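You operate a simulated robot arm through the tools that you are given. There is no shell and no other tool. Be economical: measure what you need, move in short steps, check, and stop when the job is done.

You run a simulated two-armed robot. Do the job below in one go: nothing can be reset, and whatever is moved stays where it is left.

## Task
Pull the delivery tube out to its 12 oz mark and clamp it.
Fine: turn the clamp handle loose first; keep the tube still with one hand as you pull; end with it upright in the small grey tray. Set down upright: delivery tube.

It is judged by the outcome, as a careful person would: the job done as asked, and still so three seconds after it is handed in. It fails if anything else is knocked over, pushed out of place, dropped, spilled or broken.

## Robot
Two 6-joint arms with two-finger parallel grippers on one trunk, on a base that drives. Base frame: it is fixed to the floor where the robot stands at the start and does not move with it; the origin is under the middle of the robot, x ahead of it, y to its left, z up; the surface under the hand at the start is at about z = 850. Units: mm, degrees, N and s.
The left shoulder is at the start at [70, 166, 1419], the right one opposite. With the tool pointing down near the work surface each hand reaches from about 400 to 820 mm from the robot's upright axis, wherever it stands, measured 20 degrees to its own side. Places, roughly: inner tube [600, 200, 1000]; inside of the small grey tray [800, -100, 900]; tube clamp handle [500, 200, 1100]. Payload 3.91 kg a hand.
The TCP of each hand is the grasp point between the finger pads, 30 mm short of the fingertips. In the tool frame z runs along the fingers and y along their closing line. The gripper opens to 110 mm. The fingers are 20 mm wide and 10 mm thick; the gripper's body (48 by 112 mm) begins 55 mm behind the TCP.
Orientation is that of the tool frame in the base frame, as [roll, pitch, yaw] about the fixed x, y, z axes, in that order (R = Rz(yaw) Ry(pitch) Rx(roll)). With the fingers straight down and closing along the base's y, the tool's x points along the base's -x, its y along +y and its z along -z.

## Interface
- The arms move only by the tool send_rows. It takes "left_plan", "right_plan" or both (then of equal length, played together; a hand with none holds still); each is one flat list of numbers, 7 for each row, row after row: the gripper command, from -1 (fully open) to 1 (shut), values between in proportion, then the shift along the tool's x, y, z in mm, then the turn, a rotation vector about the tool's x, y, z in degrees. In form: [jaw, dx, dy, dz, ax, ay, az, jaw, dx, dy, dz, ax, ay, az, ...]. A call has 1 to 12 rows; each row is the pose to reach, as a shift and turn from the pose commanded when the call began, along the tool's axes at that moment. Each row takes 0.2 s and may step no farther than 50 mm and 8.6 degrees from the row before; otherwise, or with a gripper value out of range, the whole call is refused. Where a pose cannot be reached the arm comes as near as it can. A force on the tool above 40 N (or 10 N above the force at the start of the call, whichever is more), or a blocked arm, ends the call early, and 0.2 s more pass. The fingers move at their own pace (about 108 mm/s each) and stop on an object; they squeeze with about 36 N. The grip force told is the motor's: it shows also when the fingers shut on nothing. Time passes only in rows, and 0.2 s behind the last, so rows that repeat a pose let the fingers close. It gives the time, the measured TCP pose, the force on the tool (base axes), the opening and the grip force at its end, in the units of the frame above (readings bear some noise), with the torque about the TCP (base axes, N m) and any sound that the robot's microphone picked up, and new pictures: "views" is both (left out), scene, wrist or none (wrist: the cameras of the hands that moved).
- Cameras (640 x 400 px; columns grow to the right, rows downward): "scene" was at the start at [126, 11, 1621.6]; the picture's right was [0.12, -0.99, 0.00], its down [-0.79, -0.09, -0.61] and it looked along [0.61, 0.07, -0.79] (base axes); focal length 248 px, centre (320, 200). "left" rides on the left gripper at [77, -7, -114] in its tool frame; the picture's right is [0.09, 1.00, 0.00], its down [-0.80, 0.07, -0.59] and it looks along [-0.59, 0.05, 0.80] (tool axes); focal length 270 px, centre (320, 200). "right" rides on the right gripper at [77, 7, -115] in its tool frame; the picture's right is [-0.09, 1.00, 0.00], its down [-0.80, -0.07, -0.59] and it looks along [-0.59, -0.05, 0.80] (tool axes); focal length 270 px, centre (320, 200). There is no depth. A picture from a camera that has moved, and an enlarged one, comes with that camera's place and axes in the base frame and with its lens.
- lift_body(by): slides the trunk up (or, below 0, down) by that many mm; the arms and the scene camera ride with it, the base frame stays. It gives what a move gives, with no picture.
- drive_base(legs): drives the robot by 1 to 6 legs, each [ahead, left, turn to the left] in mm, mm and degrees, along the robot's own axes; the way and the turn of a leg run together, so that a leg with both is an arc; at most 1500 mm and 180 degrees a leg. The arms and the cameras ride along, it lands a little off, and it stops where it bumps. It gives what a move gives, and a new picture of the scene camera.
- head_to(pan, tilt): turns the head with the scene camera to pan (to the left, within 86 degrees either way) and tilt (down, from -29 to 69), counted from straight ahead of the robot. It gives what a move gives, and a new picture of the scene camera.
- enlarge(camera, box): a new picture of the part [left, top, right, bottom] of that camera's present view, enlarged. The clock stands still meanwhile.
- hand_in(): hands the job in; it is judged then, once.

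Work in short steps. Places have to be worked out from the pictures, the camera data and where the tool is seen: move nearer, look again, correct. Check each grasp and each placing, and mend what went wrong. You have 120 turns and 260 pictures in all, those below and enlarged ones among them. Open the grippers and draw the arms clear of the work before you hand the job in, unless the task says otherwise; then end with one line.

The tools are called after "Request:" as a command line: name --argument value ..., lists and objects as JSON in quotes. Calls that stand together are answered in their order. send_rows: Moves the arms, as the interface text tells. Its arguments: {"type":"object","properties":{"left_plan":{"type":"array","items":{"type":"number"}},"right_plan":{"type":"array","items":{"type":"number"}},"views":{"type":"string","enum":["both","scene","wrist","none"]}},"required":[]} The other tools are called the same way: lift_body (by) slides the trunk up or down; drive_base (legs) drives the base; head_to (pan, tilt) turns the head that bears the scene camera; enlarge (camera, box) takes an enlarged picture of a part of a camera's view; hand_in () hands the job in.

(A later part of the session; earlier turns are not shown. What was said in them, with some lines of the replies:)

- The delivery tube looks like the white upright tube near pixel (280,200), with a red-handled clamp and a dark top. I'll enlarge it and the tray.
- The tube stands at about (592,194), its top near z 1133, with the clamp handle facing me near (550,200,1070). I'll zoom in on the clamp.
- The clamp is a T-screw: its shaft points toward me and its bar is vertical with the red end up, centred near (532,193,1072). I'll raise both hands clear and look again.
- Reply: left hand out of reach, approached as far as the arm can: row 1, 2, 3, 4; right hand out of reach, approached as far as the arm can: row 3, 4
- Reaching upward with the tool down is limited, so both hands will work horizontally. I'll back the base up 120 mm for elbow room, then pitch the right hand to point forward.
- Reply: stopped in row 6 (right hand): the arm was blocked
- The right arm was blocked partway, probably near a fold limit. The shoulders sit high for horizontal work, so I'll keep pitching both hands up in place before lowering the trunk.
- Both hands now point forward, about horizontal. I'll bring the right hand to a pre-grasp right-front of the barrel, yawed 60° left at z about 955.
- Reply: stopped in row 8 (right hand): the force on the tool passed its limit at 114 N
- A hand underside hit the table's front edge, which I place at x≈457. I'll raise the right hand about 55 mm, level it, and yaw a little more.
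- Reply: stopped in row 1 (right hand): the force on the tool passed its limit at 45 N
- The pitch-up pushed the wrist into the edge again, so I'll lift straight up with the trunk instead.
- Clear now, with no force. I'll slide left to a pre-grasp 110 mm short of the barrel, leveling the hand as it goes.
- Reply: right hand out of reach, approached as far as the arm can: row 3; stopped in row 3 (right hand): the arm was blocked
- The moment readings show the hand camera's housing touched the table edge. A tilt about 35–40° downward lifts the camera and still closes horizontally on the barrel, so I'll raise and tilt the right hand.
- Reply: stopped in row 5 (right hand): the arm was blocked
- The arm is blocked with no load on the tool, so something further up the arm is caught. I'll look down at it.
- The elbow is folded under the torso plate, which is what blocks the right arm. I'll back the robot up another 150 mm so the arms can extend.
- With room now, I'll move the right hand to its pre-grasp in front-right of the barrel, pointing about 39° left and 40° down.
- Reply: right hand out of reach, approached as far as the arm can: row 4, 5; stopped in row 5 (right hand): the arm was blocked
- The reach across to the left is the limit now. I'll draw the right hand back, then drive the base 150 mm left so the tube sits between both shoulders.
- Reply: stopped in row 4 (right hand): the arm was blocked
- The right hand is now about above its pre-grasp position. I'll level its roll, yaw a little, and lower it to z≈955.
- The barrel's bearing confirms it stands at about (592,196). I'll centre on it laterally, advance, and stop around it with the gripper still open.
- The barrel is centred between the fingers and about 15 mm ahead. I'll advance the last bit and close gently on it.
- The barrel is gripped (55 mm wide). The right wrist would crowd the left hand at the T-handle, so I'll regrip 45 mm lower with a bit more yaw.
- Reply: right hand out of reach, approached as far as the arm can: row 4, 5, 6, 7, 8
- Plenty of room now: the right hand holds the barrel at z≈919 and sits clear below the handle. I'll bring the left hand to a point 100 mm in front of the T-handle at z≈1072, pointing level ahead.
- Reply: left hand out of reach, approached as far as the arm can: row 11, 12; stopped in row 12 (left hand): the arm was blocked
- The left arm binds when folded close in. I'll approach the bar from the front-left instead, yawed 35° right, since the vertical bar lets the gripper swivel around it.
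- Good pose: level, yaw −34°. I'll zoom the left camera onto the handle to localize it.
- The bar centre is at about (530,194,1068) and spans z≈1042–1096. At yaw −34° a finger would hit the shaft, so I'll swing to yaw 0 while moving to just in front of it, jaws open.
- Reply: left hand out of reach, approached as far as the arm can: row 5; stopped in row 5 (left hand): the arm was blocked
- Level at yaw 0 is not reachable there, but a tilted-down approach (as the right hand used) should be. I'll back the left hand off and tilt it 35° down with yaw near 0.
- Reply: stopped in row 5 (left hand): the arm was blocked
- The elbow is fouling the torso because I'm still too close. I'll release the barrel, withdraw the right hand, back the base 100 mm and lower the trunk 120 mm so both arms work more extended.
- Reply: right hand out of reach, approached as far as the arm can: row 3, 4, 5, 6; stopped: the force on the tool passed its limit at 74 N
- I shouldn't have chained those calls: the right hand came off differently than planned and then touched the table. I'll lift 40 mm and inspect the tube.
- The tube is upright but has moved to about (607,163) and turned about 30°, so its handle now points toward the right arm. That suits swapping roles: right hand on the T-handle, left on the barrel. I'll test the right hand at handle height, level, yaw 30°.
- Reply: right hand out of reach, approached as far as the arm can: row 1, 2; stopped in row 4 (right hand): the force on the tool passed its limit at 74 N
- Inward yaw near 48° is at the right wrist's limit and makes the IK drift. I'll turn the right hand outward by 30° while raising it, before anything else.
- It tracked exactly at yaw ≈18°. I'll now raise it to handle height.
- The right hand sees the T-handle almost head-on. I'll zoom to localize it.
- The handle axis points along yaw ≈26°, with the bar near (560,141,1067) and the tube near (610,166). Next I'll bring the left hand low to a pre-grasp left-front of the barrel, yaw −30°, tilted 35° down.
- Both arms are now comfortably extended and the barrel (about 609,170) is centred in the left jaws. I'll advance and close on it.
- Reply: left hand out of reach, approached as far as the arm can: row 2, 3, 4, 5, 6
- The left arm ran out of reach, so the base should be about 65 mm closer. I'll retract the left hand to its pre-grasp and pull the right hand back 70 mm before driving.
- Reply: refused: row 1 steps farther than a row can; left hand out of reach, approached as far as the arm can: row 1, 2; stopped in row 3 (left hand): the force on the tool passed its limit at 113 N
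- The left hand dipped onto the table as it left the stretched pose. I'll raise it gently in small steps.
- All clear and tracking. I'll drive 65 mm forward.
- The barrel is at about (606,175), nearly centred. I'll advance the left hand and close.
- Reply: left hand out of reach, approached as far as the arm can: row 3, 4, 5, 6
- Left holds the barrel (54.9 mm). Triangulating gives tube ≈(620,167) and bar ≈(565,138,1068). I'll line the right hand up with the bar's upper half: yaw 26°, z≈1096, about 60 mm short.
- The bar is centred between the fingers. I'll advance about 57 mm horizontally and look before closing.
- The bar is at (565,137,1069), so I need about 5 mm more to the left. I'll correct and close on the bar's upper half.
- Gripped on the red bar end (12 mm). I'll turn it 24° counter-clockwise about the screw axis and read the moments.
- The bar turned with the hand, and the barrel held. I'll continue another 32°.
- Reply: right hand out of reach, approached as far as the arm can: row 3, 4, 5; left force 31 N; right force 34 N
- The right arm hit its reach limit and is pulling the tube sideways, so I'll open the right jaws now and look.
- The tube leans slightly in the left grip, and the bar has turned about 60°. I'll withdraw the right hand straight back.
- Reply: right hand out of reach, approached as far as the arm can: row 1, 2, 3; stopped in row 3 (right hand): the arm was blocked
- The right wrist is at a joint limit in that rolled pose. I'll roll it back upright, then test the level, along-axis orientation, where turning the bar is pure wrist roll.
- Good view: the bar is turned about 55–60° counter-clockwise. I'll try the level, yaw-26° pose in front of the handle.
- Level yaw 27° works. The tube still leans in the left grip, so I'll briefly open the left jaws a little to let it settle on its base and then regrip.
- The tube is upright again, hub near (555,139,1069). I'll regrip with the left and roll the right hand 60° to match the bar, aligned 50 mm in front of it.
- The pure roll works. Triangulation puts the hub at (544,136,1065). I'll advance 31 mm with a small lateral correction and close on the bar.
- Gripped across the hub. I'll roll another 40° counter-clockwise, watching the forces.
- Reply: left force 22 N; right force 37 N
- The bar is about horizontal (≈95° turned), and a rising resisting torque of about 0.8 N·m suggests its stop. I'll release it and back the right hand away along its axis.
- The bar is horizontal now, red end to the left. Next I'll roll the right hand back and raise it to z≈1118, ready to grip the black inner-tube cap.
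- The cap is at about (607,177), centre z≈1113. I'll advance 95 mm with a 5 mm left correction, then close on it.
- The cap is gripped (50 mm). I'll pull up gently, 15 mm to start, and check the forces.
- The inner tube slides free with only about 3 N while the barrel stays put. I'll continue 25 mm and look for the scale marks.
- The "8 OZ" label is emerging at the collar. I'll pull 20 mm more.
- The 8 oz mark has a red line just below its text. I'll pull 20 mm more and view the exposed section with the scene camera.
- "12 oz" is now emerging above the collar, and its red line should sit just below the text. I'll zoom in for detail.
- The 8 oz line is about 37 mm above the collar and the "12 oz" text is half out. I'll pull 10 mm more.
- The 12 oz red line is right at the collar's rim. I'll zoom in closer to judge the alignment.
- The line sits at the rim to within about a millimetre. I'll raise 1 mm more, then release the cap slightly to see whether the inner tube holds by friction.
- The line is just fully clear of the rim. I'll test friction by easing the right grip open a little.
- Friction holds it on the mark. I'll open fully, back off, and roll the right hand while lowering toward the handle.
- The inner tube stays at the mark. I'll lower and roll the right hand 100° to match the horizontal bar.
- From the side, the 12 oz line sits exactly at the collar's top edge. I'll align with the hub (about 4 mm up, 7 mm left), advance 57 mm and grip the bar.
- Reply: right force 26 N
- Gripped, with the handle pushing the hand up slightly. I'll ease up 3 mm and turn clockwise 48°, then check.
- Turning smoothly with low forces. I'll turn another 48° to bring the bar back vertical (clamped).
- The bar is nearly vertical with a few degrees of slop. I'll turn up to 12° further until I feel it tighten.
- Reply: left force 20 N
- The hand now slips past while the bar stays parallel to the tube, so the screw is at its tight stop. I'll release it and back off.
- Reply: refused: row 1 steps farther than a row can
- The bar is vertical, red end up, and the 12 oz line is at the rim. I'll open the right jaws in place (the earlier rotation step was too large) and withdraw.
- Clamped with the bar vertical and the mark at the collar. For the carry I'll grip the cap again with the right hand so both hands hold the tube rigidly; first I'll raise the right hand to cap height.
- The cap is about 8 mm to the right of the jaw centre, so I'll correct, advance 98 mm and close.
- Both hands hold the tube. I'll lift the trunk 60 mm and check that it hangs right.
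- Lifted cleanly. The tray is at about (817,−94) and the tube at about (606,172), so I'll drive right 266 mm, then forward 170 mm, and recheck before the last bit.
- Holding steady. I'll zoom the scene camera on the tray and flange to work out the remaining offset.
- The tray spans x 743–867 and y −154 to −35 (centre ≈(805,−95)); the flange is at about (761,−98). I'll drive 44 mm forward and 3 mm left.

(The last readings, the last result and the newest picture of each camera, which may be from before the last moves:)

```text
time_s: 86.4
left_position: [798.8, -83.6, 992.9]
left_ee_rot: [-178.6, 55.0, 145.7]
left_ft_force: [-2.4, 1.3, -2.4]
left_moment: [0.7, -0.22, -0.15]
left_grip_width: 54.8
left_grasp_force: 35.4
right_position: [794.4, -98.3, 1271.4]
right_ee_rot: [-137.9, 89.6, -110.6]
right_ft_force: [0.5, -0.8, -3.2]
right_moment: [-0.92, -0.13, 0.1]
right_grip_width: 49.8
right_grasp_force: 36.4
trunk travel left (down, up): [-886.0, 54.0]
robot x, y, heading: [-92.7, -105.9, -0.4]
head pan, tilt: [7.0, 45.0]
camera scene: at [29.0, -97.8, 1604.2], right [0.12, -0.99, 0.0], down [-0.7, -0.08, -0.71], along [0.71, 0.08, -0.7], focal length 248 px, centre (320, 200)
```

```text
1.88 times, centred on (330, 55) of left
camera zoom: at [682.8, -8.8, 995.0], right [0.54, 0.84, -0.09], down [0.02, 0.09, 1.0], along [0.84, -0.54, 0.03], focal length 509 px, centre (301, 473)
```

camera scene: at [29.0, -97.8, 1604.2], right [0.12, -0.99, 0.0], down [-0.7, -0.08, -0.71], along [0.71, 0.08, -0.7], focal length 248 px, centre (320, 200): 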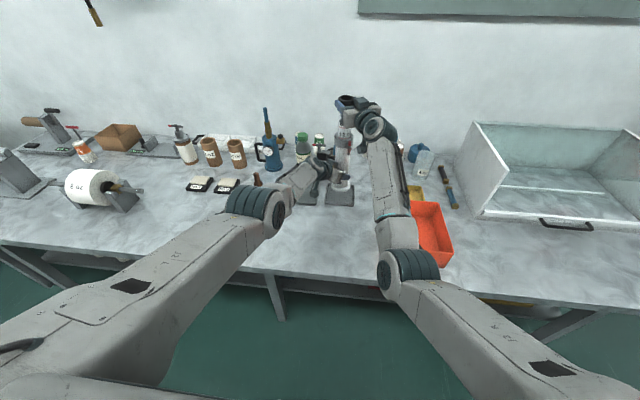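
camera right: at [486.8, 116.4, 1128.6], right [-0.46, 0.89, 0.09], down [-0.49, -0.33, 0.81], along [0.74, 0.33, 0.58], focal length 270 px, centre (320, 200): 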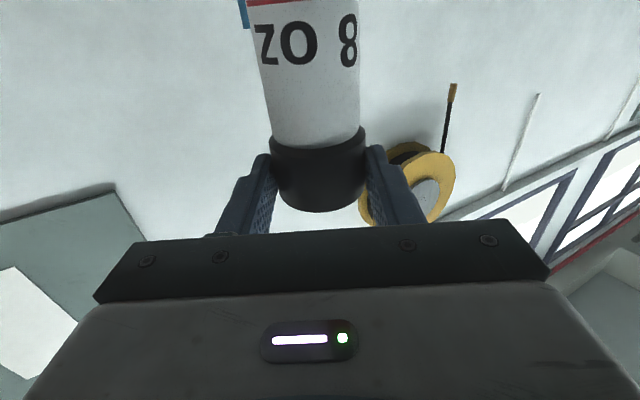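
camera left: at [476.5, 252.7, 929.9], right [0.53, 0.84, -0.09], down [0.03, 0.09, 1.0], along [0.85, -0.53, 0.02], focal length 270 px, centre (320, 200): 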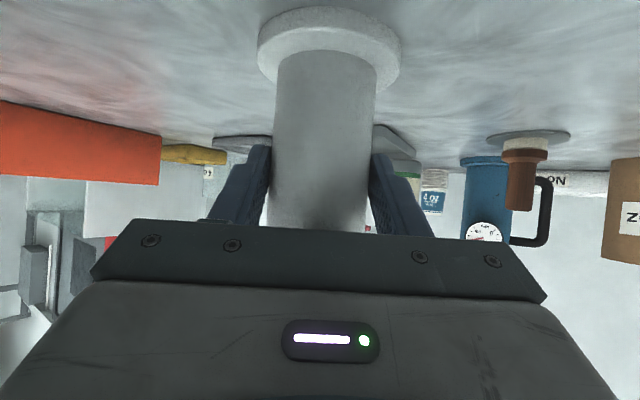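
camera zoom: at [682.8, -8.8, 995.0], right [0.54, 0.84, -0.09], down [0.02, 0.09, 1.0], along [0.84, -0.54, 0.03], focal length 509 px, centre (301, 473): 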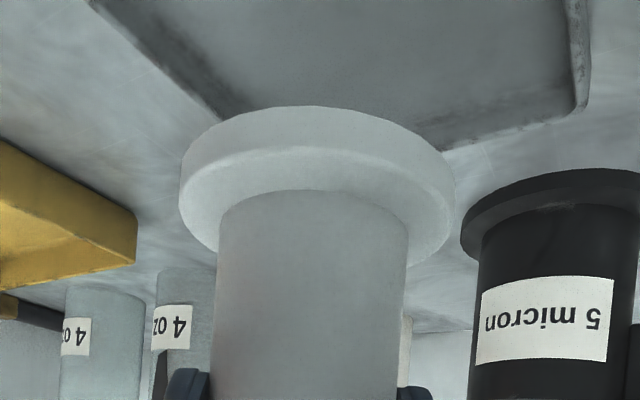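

Relative to the tray, the flange is centred within about 2 mm. I'll lower the trunk 48 mm and look.

Request:
lift_body --by -48

Request:
enlarge --camera "scene" --box '[310, 135, 370, 210]'

Request:
enlarge --camera "left" --box '[160, 0, 500, 110]'

```text
time_s: 87.3
left_position: [806.7, -82.2, 937.2]
left_ee_rot: [-178.1, 54.7, 146.0]
left_ft_force: [-1.7, 0.1, -3.7]
left_moment: [0.71, 0.05, -0.17]
left_grip_width: 55.0
left_grasp_force: 36.0
right_position: [806.5, -99.3, 1214.4]
right_ee_rot: [-170.2, 89.3, -142.8]
right_ft_force: [1.3, -1.1, -3.4]
right_moment: [-0.82, -0.3, 0.14]
right_grip_width: 50.0
right_grasp_force: 35.3
trunk travel left (down, up): [-838.0, 102.0]
robot x, y, heading: [-94.6, -106.5, -0.5]
head pan, tilt: [7.0, 45.0]
```

```text
5.33 times, centred on (340, 172) of scene
camera zoom: at [41.8, -96.9, 1554.8], right [0.12, -0.99, 0.0], down [-0.7, -0.08, -0.71], along [0.7, 0.08, -0.71], focal length 1325 px, centre (213, 347)
```

zoom: 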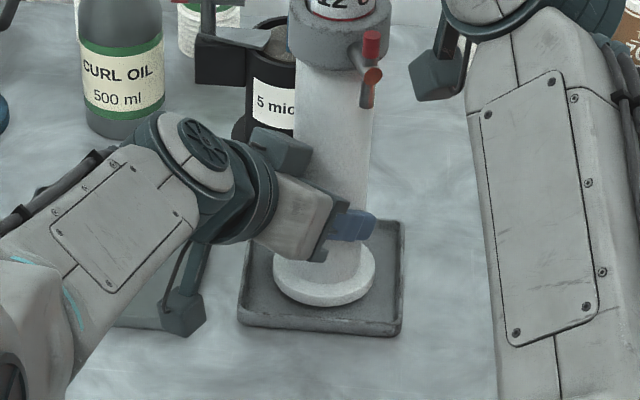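

```text
1.88 times, centred on (330, 55) of left
camera zoom: at [690.3, -8.1, 939.8], right [0.53, 0.84, -0.09], down [0.03, 0.09, 1.0], along [0.84, -0.54, 0.02], focal length 509 px, centre (301, 473)
```

zoom: 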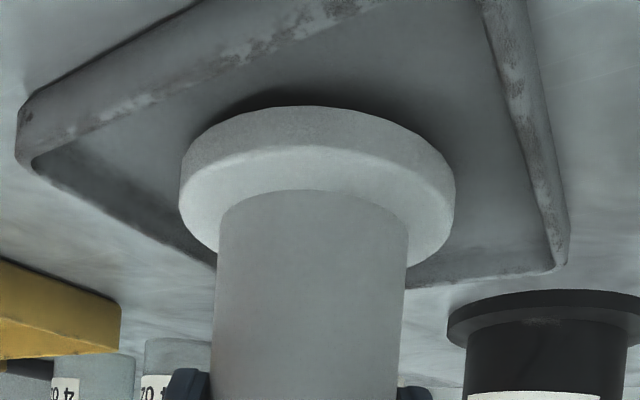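

The flange is inside the tray with good margins all round. I'll lower the last bit in small steps until contact.

Request:
lift_body --by -6

Request:
lift_body --by -3

```text
time_s: 87.8
left_position: [805.8, -84.1, 930.8]
left_ee_rot: [-178.1, 54.7, 146.2]
left_ft_force: [-2.7, 0.8, -3.9]
left_moment: [0.57, -0.36, -0.11]
left_grip_width: 54.5
left_grasp_force: 36.0
right_position: [804.3, -99.3, 1210.5]
right_ee_rot: [-170.7, 89.3, -143.3]
right_ft_force: [2.9, -1.4, -3.3]
right_moment: [-0.87, -0.19, 0.09]
right_grip_width: 49.5
right_grasp_force: 36.0
trunk travel left (down, up): [-832.0, 108.0]
robot x, y, heading: [-94.4, -104.9, -0.2]
head pan, tilt: [7.0, 45.0]
```

```text
time_s: 88.4
left_position: [805.0, -83.4, 931.4]
left_ee_rot: [-178.3, 55.0, 146.0]
left_ft_force: [0.9, 0.7, 1.0]
left_moment: [0.57, -0.61, -0.22]
left_grip_width: 54.6
left_grasp_force: 36.2
right_position: [802.5, -97.2, 1209.9]
right_ee_rot: [-162.7, 89.6, -135.3]
right_ft_force: [1.5, -2.0, 2.4]
right_moment: [-0.7, -0.48, 0.12]
right_grip_width: 49.9
right_grasp_force: 36.3
trunk travel left (down, up): [-829.0, 111.0]
robot x, y, heading: [-93.5, -108.8, -0.1]
head pan, tilt: [7.0, 45.0]
```

Both forces changed sign, so the base has touched the tray floor. I'll release the cap and withdraw the right hand while the left steadies the barrel.

Request:
send_rows --right_plan '[0.3, 0, 0, 0, 0, 0, 0, -0.5, 0, 0, 0, 0, 0, 0, -1, 0, 0, 0, 0, 0, 0, -1, 0, 0, -35, 0, 0, 0, -1, 0, 0, -75, 0, 0, 0, -1, 0, 0, -115, 0, 0, 0]' --views "scene"

Request:
enlarge --camera "scene" --box '[310, 85, 380, 210]'

```text
time_s: 89.8
left_position: [803.0, -83.2, 930.7]
left_ee_rot: [-178.5, 55.0, 145.9]
left_ft_force: [0.6, -0.3, 6.7]
left_moment: [0.45, -0.48, 0.07]
left_grip_width: 54.5
left_grasp_force: 36.0
right_position: [699.0, -149.8, 1209.8]
right_ee_rot: [-163.9, 89.4, -136.5]
right_ft_force: [-0.2, 0.6, 0.0]
right_moment: [0.01, -0.02, -0.01]
right_grip_width: 110.2
right_grasp_force: 0.1
trunk travel left (down, up): [-829.0, 111.0]
robot x, y, heading: [-93.0, -104.9, -0.2]
head pan, tilt: [7.0, 45.0]
camera scene: at [35.9, -97.9, 1546.5], right [0.12, -0.99, 0.0], down [-0.7, -0.08, -0.71], along [0.7, 0.08, -0.71], focal length 248 px, centre (320, 200)
```

scene: 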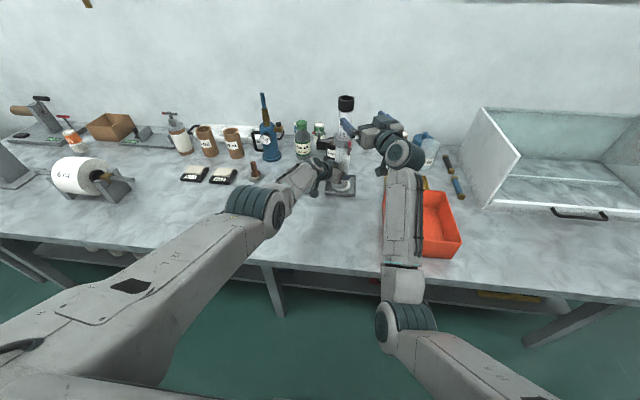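

```text
3.20 times, centred on (345, 148) of scene
camera zoom: at [35.9, -97.9, 1546.5], right [0.12, -0.99, 0.0], down [-0.7, -0.08, -0.71], along [0.7, 0.08, -0.71], focal length 795 px, centre (240, 368)
```

zoom: 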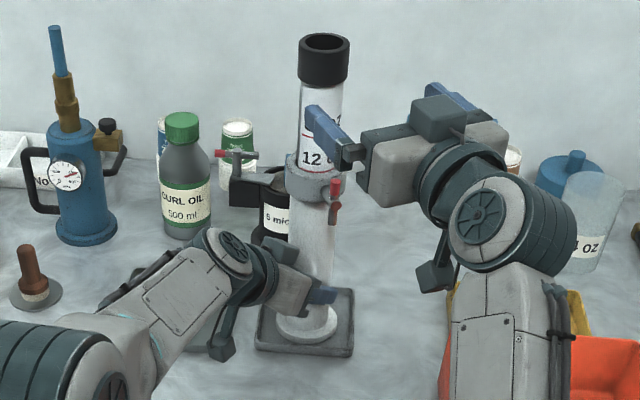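

The tube stands in the tray. I'll open the left jaws in place and check that it stays upright.

Request:
send_rows --left_plan '[-0.2, 0, 0, 0, 0, 0, 0, -0.6, 0, 0, 0, 0, 0, 0, -1, 0, 0, 0, 0, 0, 0, -1, 0, 0, 0, 0, 0, 0]' --views "wrist"

Request:
enlarge --camera "scene" --box '[310, 85, 380, 210]'

```text
time_s: 90.8
left_position: [805.3, -83.3, 929.2]
left_ee_rot: [-178.2, 54.8, 146.0]
left_ft_force: [-0.1, 0.4, 0.1]
left_moment: [0.02, -0.02, -0.02]
left_grip_width: 110.0
left_grasp_force: 0.1
right_position: [700.9, -148.8, 1208.8]
right_ee_rot: [-168.3, 89.4, -140.9]
right_ft_force: [-0.6, 0.5, 0.0]
right_moment: [0.01, -0.01, 0.02]
right_grip_width: 110.1
right_grasp_force: 0.1
trunk travel left (down, up): [-829.0, 111.0]
robot x, y, heading: [-91.9, -107.8, -0.3]
head pan, tilt: [7.0, 45.0]
camera left: at [688.2, -8.4, 932.8], right [0.53, 0.84, -0.09], down [0.03, 0.09, 1.0], along [0.84, -0.54, 0.02], focal length 270 px, centre (320, 200)
```

left: 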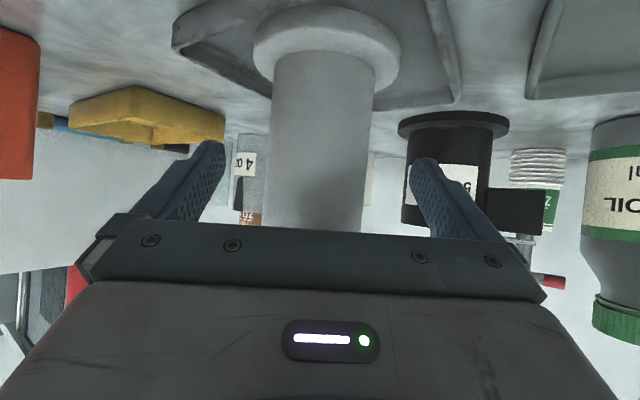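

```text
3.20 times, centred on (345, 148) of scene
camera zoom: at [38.2, -97.2, 1546.2], right [0.12, -0.99, 0.0], down [-0.7, -0.08, -0.71], along [0.7, 0.08, -0.71], focal length 795 px, centre (240, 368)
```

zoom: 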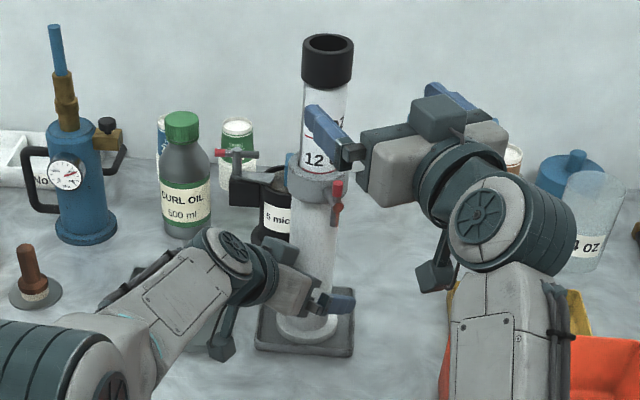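

The tube stands free and upright. I'll withdraw both arms by driving back-left along the left hand's own direction.

Request:
drive_base --legs '[[-130, 88, 0], [-100, 0, 0]]'

Request:
enlarge --camera "scene" --box '[310, 60, 420, 190]'

```text
time_s: 92.9
left_position: [580.5, 11.3, 927.6]
left_ee_rot: [-178.2, 54.8, 146.6]
left_ft_force: [-0.1, 0.1, 0.1]
left_moment: [-0.01, -0.05, -0.02]
left_grip_width: 110.0
left_grasp_force: 0.1
right_position: [476.4, -56.7, 1207.3]
right_ee_rot: [-171.7, 89.3, -143.9]
right_ft_force: [0.5, -0.1, -0.4]
right_moment: [-0.02, 0.0, 0.01]
right_grip_width: 109.8
right_grasp_force: 0.1
trunk travel left (down, up): [-829.0, 111.0]
robot x, y, heading: [-317.3, -18.6, 0.1]
head pan, tilt: [7.0, 45.0]
camera scene: at [-184.6, -7.5, 1545.8], right [0.12, -0.99, 0.0], down [-0.7, -0.09, -0.71], along [0.7, 0.09, -0.71], focal length 248 px, centre (320, 200)
```

scene: 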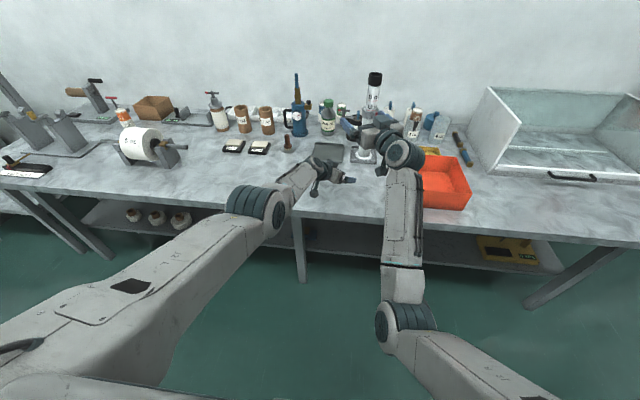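

```text
3.08 times, centred on (365, 125) of scene
camera zoom: at [-184.6, -7.5, 1545.8], right [0.12, -0.99, 0.0], down [-0.7, -0.09, -0.71], along [0.7, 0.09, -0.71], focal length 764 px, centre (182, 431)
```

zoom: 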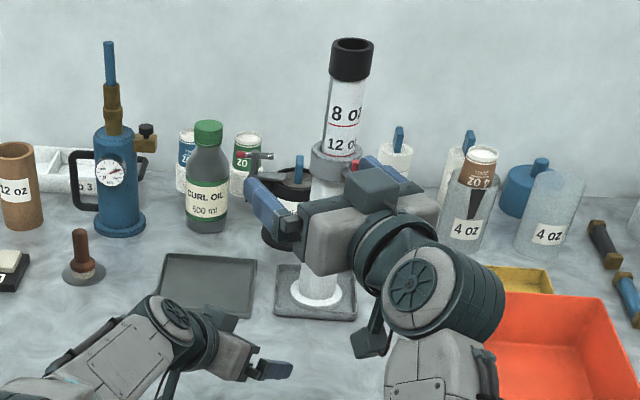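

Clear of the tube. I'll back off 200 mm more so the arms leave the bench, then make a final check.

Request:
drive_base --legs '[[-200, 150, 0]]'

Request:
enlarge --camera "scene" --box '[370, 60, 440, 170]'

Request:
enlarge --camera "scene" --box '[390, 90, 412, 112]'

```text
time_s: 94.7
left_position: [381.1, 155.1, 928.6]
left_ee_rot: [-178.3, 54.8, 146.2]
left_ft_force: [0.6, 0.1, 0.4]
left_moment: [-0.05, -0.02, 0.0]
left_grip_width: 110.2
left_grasp_force: 0.1
right_position: [277.9, 87.5, 1207.5]
right_ee_rot: [-172.6, 89.3, -145.0]
right_ft_force: [0.2, -0.3, -1.2]
right_moment: [0.0, 0.02, -0.01]
right_grip_width: 110.3
right_grasp_force: 0.0
trunk travel left (down, up): [-829.0, 111.0]
robot x, y, heading: [-522.1, 129.1, -0.1]
head pan, tilt: [7.0, 45.0]
camera scene: at [-384.9, 138.8, 1546.0], right [0.12, -0.99, 0.0], down [-0.7, -0.09, -0.71], along [0.7, 0.09, -0.71], focal length 248 px, centre (320, 200)
```

scene: 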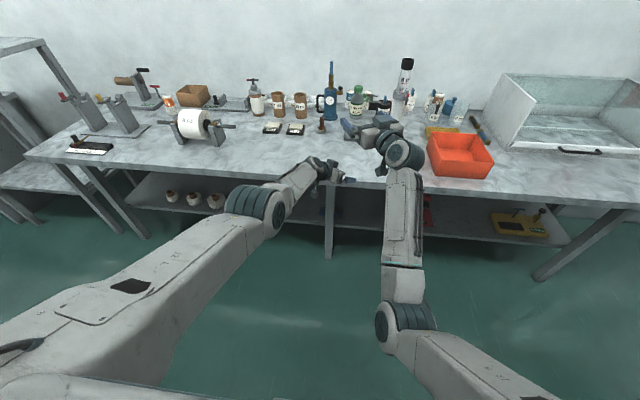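

```text
3.64 times, centred on (405, 115) of scene
camera zoom: at [-384.9, 138.8, 1546.0], right [0.12, -0.99, 0.0], down [-0.7, -0.09, -0.71], along [0.7, 0.09, -0.71], focal length 903 px, centre (11, 509)
```

zoom: 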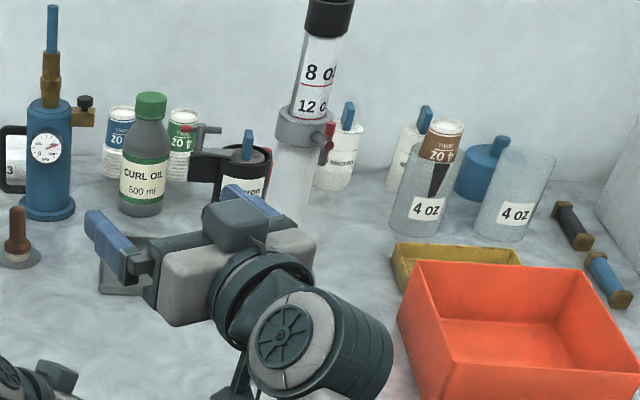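

```text
16.00 times, centred on (401, 101) of scene
camera zoom: at [-384.9, 138.8, 1546.0], right [0.12, -0.99, 0.0], down [-0.7, -0.09, -0.71], along [0.7, 0.09, -0.71], focal length 3975 px, centre (-976, 1784)
```

zoom: 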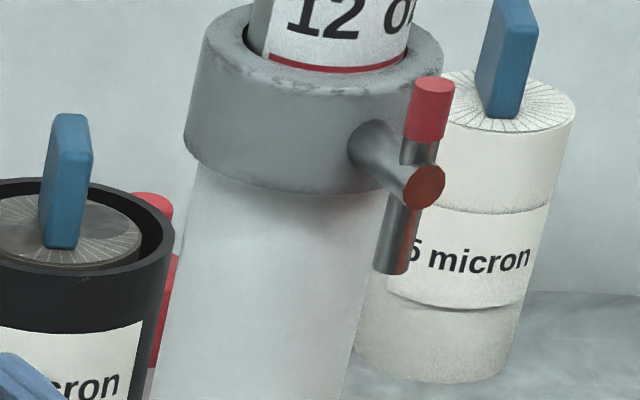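

The tube stands upright in the small grey tray with the 12 oz line at the collar. The clamp bar is back at its tight position, nothing else has been moved, and both hands are open and clear, so I'm handing in.

Request:
hand_in

```text
The job is handed in.
```

The delivery tube is pulled out to its 12 oz mark, clamped, and standing upright in the small grey tray.
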